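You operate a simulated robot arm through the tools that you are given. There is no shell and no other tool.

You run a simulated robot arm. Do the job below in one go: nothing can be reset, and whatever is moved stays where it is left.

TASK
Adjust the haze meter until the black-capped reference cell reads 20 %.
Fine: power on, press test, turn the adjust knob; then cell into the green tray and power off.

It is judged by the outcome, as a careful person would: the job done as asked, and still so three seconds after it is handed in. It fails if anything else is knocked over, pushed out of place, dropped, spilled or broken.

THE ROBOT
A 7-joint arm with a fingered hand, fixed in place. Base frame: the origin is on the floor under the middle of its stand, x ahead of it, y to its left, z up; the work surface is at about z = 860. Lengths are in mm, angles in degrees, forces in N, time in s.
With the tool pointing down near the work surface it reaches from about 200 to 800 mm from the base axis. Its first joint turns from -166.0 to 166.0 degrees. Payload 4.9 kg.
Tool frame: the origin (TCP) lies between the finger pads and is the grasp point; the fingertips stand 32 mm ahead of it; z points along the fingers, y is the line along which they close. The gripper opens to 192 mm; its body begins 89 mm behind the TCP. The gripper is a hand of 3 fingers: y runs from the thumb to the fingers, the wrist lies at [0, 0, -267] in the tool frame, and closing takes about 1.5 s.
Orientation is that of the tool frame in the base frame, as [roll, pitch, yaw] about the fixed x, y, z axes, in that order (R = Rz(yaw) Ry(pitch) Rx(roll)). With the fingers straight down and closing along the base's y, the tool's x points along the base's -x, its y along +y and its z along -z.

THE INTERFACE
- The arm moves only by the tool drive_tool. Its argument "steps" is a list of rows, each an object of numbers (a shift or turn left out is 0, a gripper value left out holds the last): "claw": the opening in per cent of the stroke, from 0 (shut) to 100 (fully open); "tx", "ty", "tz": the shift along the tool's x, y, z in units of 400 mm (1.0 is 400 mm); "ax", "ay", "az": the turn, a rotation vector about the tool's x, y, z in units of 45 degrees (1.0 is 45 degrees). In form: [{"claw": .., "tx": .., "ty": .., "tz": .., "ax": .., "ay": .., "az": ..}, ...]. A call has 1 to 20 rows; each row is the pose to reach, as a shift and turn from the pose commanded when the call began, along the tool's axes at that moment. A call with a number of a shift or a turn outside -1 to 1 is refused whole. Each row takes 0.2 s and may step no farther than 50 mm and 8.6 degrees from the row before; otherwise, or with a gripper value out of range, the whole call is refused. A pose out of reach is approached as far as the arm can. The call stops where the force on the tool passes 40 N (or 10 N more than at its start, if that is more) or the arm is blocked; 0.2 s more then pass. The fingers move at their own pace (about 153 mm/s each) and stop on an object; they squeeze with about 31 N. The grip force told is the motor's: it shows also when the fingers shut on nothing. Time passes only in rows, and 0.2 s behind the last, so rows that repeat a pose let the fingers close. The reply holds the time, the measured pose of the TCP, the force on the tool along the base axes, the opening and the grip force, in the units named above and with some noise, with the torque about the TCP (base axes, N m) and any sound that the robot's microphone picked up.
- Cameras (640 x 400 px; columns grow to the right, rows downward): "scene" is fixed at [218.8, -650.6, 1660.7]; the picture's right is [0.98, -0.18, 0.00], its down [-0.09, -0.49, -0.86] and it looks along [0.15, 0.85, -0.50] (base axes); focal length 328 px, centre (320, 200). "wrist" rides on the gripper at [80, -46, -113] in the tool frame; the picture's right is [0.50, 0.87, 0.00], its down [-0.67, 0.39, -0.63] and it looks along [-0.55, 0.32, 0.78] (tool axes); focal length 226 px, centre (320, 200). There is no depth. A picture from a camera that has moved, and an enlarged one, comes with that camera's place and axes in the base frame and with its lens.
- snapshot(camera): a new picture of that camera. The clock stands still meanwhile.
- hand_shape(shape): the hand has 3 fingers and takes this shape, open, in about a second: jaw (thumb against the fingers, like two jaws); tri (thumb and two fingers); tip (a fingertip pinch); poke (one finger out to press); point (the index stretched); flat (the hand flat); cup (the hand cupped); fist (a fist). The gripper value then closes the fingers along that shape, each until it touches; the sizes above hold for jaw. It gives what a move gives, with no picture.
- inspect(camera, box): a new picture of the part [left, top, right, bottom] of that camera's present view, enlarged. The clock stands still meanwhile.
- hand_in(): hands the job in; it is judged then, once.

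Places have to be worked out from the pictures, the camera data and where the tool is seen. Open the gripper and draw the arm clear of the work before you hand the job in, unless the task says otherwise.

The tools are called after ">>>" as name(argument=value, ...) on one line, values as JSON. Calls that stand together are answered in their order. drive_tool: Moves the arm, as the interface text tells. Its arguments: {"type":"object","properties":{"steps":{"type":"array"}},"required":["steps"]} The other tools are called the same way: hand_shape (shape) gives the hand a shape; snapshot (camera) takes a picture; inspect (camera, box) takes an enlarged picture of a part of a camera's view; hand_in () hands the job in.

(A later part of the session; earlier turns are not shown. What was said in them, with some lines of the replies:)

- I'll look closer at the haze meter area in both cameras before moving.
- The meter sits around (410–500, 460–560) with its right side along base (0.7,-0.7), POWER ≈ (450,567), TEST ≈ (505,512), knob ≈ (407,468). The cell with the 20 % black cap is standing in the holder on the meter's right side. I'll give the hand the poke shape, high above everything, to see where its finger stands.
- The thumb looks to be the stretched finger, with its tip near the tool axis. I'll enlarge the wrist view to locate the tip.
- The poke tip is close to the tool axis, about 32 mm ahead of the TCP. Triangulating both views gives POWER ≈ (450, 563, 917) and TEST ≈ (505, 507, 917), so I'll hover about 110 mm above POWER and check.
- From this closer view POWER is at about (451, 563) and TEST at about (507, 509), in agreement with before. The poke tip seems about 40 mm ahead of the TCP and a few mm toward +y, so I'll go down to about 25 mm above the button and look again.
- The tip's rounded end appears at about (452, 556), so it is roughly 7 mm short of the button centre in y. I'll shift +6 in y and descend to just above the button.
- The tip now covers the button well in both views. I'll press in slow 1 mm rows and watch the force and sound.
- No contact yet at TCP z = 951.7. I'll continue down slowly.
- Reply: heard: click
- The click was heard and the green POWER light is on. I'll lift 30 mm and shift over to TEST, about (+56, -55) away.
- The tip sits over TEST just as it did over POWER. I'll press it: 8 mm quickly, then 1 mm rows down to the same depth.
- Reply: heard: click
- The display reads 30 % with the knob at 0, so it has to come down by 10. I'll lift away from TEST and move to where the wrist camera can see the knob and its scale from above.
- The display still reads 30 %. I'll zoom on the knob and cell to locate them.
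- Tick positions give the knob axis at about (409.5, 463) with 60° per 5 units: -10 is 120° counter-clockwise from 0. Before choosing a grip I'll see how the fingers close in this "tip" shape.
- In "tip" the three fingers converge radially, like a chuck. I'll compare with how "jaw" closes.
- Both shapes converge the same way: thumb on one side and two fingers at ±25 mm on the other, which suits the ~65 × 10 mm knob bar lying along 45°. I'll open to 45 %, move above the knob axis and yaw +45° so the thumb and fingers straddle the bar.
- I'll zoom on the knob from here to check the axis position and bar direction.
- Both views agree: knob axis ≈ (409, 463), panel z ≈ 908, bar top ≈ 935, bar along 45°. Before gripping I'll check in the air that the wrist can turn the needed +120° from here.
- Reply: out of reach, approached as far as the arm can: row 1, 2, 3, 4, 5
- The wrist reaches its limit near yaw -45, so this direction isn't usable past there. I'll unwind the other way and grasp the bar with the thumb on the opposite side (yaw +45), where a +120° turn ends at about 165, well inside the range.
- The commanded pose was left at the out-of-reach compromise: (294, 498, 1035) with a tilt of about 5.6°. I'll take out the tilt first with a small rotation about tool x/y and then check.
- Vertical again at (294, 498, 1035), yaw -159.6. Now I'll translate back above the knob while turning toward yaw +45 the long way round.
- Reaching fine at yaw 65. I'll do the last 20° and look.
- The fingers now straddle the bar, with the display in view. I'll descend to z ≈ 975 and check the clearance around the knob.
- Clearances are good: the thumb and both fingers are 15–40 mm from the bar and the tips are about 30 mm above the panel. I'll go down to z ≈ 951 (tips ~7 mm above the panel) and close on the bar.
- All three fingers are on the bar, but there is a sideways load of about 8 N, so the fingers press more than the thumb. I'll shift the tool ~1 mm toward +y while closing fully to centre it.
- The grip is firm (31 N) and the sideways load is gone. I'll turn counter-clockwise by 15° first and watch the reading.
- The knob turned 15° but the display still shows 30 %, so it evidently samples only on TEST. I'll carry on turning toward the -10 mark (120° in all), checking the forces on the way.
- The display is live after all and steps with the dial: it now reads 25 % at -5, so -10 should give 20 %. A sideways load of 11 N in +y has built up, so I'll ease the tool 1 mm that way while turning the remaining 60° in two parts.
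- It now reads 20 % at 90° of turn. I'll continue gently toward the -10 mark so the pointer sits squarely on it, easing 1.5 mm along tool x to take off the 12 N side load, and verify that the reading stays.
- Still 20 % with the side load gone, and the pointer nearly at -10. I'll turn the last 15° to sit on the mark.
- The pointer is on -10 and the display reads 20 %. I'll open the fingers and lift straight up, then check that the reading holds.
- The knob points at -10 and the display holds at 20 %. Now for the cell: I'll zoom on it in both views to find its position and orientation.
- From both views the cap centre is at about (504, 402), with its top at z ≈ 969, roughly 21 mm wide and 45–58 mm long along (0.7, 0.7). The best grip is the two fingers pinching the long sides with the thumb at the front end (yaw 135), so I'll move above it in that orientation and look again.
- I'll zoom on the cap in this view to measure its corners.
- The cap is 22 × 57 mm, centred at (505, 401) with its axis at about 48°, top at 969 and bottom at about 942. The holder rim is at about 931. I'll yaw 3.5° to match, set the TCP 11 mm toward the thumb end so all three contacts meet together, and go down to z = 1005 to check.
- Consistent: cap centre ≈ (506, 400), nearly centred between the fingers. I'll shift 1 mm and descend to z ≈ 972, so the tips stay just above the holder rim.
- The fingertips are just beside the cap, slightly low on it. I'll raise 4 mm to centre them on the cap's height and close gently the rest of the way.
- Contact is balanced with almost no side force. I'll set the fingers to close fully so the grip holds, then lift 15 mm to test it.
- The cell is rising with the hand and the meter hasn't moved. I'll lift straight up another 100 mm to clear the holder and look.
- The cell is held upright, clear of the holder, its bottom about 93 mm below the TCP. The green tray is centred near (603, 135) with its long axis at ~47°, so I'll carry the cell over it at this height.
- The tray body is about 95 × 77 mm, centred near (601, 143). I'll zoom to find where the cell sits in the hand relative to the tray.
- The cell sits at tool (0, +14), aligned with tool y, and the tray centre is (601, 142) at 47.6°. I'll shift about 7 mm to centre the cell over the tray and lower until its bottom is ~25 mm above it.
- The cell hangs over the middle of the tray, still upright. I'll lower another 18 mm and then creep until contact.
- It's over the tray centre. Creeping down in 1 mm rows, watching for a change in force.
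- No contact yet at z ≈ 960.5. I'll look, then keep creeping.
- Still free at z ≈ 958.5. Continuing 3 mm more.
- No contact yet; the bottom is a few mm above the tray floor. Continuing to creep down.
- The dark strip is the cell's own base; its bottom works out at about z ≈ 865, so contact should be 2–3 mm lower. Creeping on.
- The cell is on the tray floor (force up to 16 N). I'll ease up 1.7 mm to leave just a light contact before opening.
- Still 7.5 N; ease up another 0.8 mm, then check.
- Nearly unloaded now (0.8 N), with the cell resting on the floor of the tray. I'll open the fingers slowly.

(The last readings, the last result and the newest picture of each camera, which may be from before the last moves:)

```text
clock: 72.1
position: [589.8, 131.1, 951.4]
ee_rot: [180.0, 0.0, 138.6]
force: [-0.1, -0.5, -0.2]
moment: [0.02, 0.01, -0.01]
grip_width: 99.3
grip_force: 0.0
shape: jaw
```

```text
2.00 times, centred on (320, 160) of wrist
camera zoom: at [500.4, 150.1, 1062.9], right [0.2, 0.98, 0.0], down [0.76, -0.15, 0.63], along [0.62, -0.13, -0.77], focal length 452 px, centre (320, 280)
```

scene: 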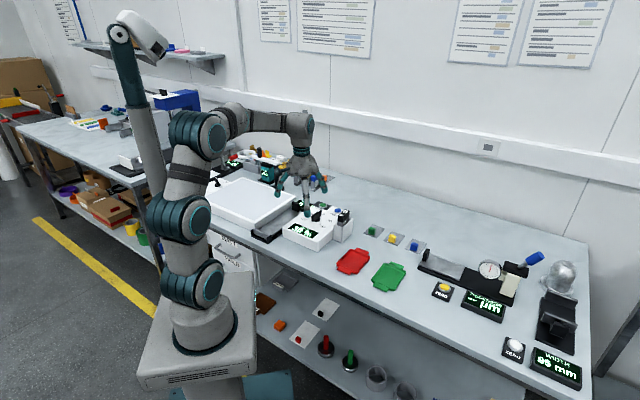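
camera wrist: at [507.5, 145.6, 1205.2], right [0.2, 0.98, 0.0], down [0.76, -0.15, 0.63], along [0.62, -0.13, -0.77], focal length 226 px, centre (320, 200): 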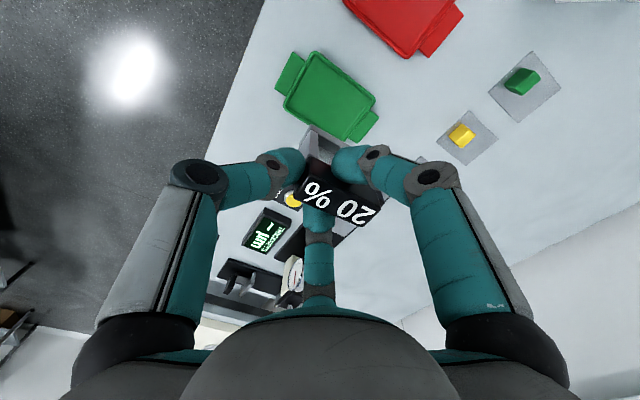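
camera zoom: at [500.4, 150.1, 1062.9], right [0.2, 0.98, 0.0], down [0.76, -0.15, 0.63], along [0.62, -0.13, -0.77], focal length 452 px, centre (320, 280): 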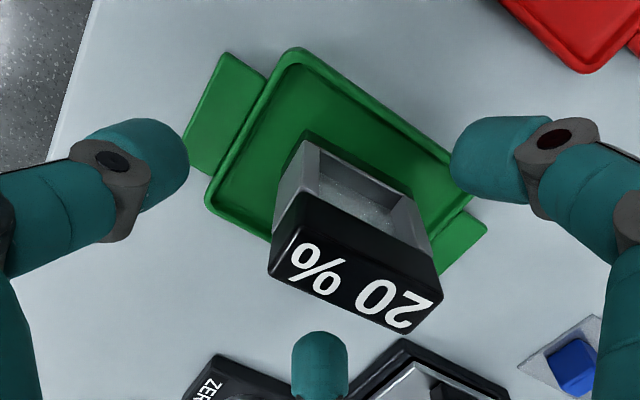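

The cell stands freely in the middle of the green tray and all the fingers are clear. I'll lift straight up.

>>> drive_tool(steps=[{"tz": -0.03}, {"tz": -0.08}, {"tz": -0.15}, {"tz": -0.25}, {"tz": -0.35}, {"tz": -0.4}, {"tz": -0.4}])

>>> snapshot(camera="scene")

>>> snapshot(camera="wrist")

```text
clock: 73.7
position: [589.6, 131.6, 1110.1]
ee_rot: [-179.9, 0.1, 138.6]
force: [0.8, 0.0, 0.2]
moment: [0.04, 0.0, 0.03]
grip_width: 99.2
grip_force: 0.0
shape: jaw
```

```text
taken
```

scene: 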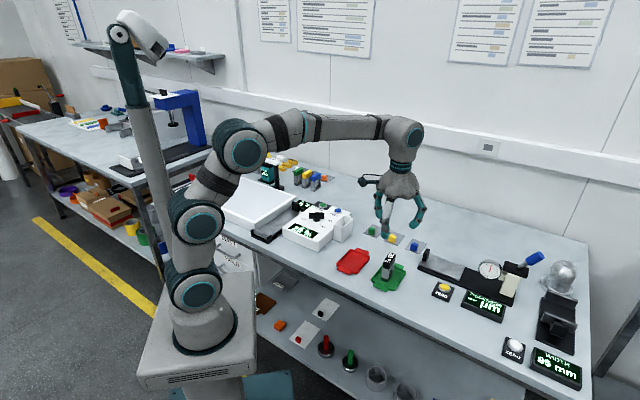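

```text
taken
camera wrist: at [499.8, 150.2, 1222.2], right [0.2, 0.98, 0.0], down [0.76, -0.15, 0.63], along [0.62, -0.13, -0.78], focal length 226 px, centre (320, 200)
```

wrist: 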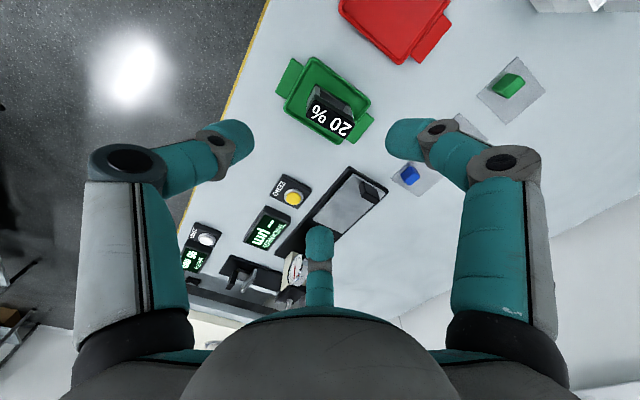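

The cell stands upright in the green tray. Now I'll form the poke shape and travel back over POWER, turning to the same orientation I used before.

>>> hand_shape(shape="poke")

>>> drive_tool(steps=[{"tx": 0.0883, "ty": 0.0533, "az": -0.0836}, {"tx": 0.1767, "ty": 0.1065, "az": -0.1673}, {"tx": 0.265, "ty": 0.1598, "az": -0.2509}, {"tx": 0.3533, "ty": 0.213, "az": -0.3346}, {"tx": 0.4417, "ty": 0.2663, "az": -0.4182}, {"tx": 0.53, "ty": 0.3195, "az": -0.5018}, {"tx": 0.6184, "ty": 0.3728, "az": -0.5855}, {"tx": 0.7067, "ty": 0.426, "az": -0.6691}, {"tx": 0.795, "ty": 0.4793, "az": -0.7527}, {"tx": 0.8834, "ty": 0.5325, "az": -0.8364}, {"tx": 0.9717, "ty": 0.5858, "az": -0.92}, {"tx": 0.9717, "ty": 0.5858, "az": -0.92}])

>>> snapshot(camera="wrist")

>>> snapshot(camera="scene")

```text
clock: 74.6
position: [589.9, 131.0, 1110.2]
ee_rot: [-179.8, 0.1, 138.6]
force: [0.7, -0.8, -0.6]
moment: [0.0, 0.02, 0.02]
grip_width: 0.0
grip_force: 0.0
shape: poke
```

```text
clock: 77.2
position: [451.5, 565.2, 1107.8]
ee_rot: [-179.9, 0.0, -179.9]
force: [0.1, -0.6, 0.5]
moment: [-0.01, 0.01, -0.02]
grip_width: 0.0
grip_force: 0.0
shape: poke
```

```text
taken
camera wrist: at [372.7, 519.7, 1221.0], right [-0.5, 0.87, 0.0], down [0.67, 0.39, 0.63], along [0.55, 0.32, -0.78], focal length 226 px, centre (320, 200)
```

wrist: 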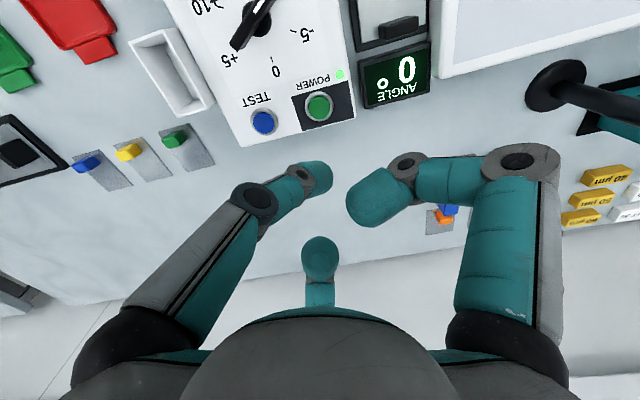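

```text
taken
```

scene: 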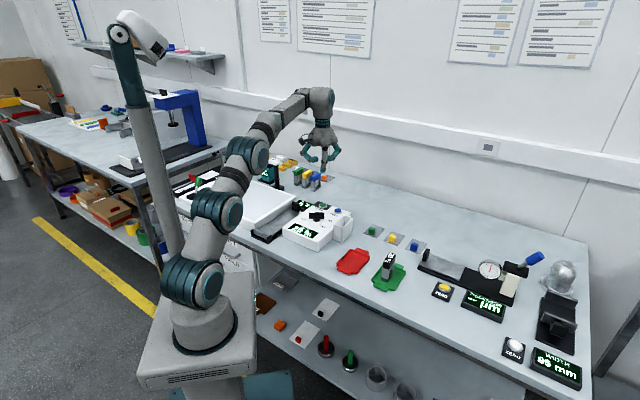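

The meter is where it was and POWER is still lit at about (453, 563). I'll descend to just above the button.

>>> drive_tool(steps=[{"tx": -0.002, "ty": -0.0025, "tz": 0.1}, {"tx": -0.002, "ty": -0.0025, "tz": 0.2}, {"tx": -0.002, "ty": -0.0025, "tz": 0.3}, {"tx": -0.002, "ty": -0.0025, "tz": 0.36}, {"tx": -0.002, "ty": -0.0025, "tz": 0.37}, {"tx": -0.002, "ty": -0.0025, "tz": 0.37}])

>>> inspect(camera="wrist", box=[220, 80, 420, 205])

>>> inspect(camera="scene", box=[280, 180, 350, 250])

```text
clock: 78.6
position: [455.6, 563.6, 962.3]
ee_rot: [-179.9, 0.1, -179.9]
force: [-0.6, 1.3, 0.3]
moment: [0.01, 0.01, 0.02]
grip_width: 0.0
grip_force: 0.1
shape: poke
```

```text
3.20 times, centred on (320, 142) of wrist
camera zoom: at [375.0, 517.8, 1074.3], right [-0.5, 0.87, 0.0], down [0.67, 0.39, 0.63], along [0.55, 0.31, -0.78], focal length 723 px, centre (320, 384)
```

zoom: 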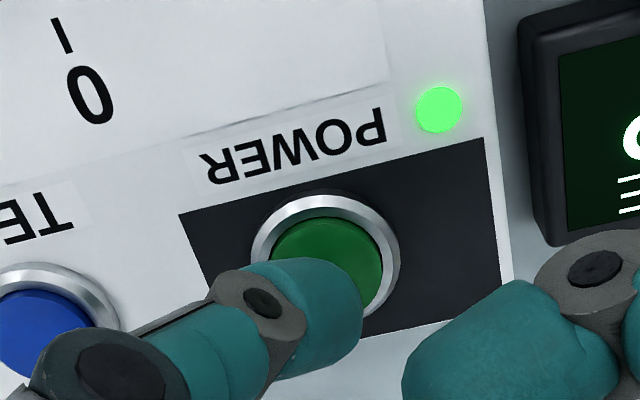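

```text
5.71 times, centred on (315, 215) of scene
camera zoom: at [218.8, -650.6, 1660.7], right [0.98, -0.18, 0.0], down [-0.09, -0.49, -0.86], along [0.15, 0.85, -0.5], focal length 1875 px, centre (349, 114)
```

zoom: 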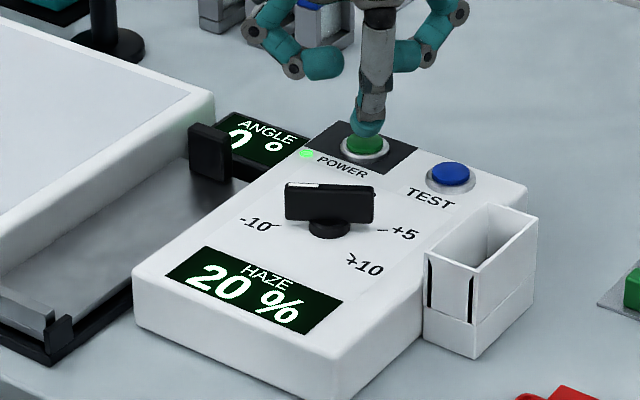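

The tip is over POWER again, and the display still reads 20 %. I'll press it the same way to switch off.

>>> drive_tool(steps=[{"tx": 0.0035, "tz": 0.01}, {"tx": 0.0035, "tz": 0.02}, {"tx": 0.0035, "tz": 0.0225}, {"tx": 0.0035, "tz": 0.025}, {"tx": 0.0035, "tz": 0.0275}, {"tx": 0.0035, "tz": 0.03}])

>>> inspect(camera="scene", box=[280, 180, 350, 250])

```text
clock: 80.0
position: [453.3, 563.6, 950.2]
ee_rot: [-179.9, 0.0, -179.9]
force: [-1.6, 1.4, 2.8]
moment: [0.01, 0.05, 0.03]
grip_width: 0.1
grip_force: 0.1
shape: poke
heard: click
```

```text
5.71 times, centred on (315, 215) of scene
camera zoom: at [218.8, -650.6, 1660.7], right [0.98, -0.18, 0.0], down [-0.09, -0.49, -0.86], along [0.15, 0.85, -0.5], focal length 1875 px, centre (349, 114)
```

zoom: 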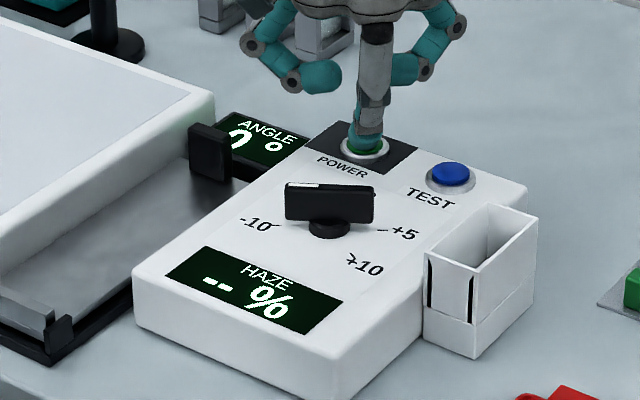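

A click, the green light is out and the display shows "-- %", so the power is off. I'll lift straight up and draw the arm clear.

>>> drive_tool(steps=[{"tz": -0.03}, {"tz": -0.1}, {"tz": -0.2}, {"tz": -0.3}, {"tz": -0.4}, {"tx": 0.08, "ty": -0.08, "tz": -0.45}, {"tx": 0.16, "ty": -0.16, "tz": -0.5}, {"tx": 0.24, "ty": -0.24, "tz": -0.55}, {"tx": 0.26, "ty": -0.32, "tz": -0.6}, {"tx": 0.26, "ty": -0.4, "tz": -0.65}, {"tx": 0.26, "ty": -0.4, "tz": -0.65}])

>>> hand_shape(shape="jaw")

>>> snapshot(camera="scene")

>>> inspect(camera="scene", box=[270, 170, 430, 300])

```text
clock: 82.4
position: [348.5, 403.2, 1210.0]
ee_rot: [-179.9, 0.1, 180.0]
force: [0.6, 0.2, 0.0]
moment: [-0.03, 0.01, -0.01]
grip_width: 0.0
grip_force: 0.1
shape: poke
```

```text
clock: 83.3
position: [349.4, 404.7, 1209.1]
ee_rot: [-179.9, -0.1, -179.9]
force: [-0.5, 0.0, 0.9]
moment: [-0.02, 0.0, -0.03]
grip_width: 192.0
grip_force: 0.1
shape: jaw
```

```text
taken
```

scene: 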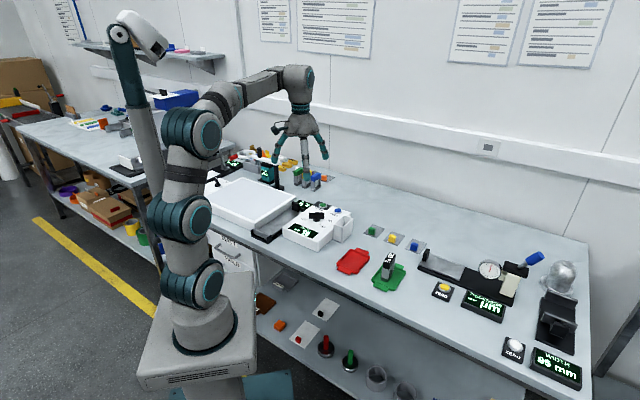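

```text
3.08 times, centred on (350, 235) of scene
camera zoom: at [218.8, -650.6, 1660.7], right [0.98, -0.18, 0.0], down [-0.09, -0.49, -0.86], along [0.15, 0.85, -0.5], focal length 1010 px, centre (228, 92)
```

zoom: 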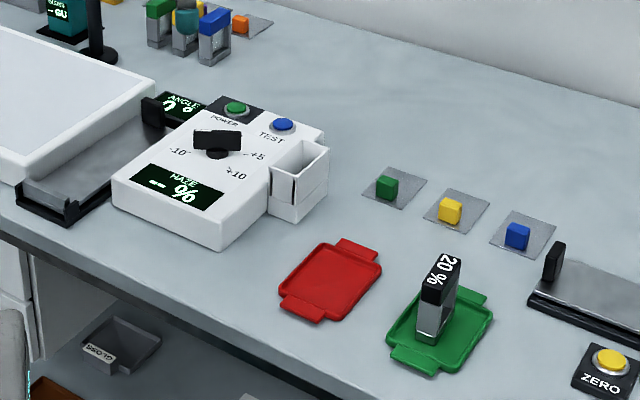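

The meter is off with the knob at -10, where the cell read 20 %. The black-capped cell stands upright in the green tray, everything else is in its place, and the open hand is well clear. I'm handing the job in.

>>> hand_in()

```text
The job is handed in.
```

The haze meter is adjusted: the black-capped reference cell reads 20 % with the knob at -10. It read 30 % at the start, with the knob at 0.

- **Cell:** it stands upright in the middle of the green tray.
- **Power:** the meter is switched off. The green light is out and the display shows "-- %".
- **Surroundings:** nothing else appears moved or knocked over in the last pictures. The hand is open and the arm is clear of the bench.

The job has been handed in, but no verdict came back with it.
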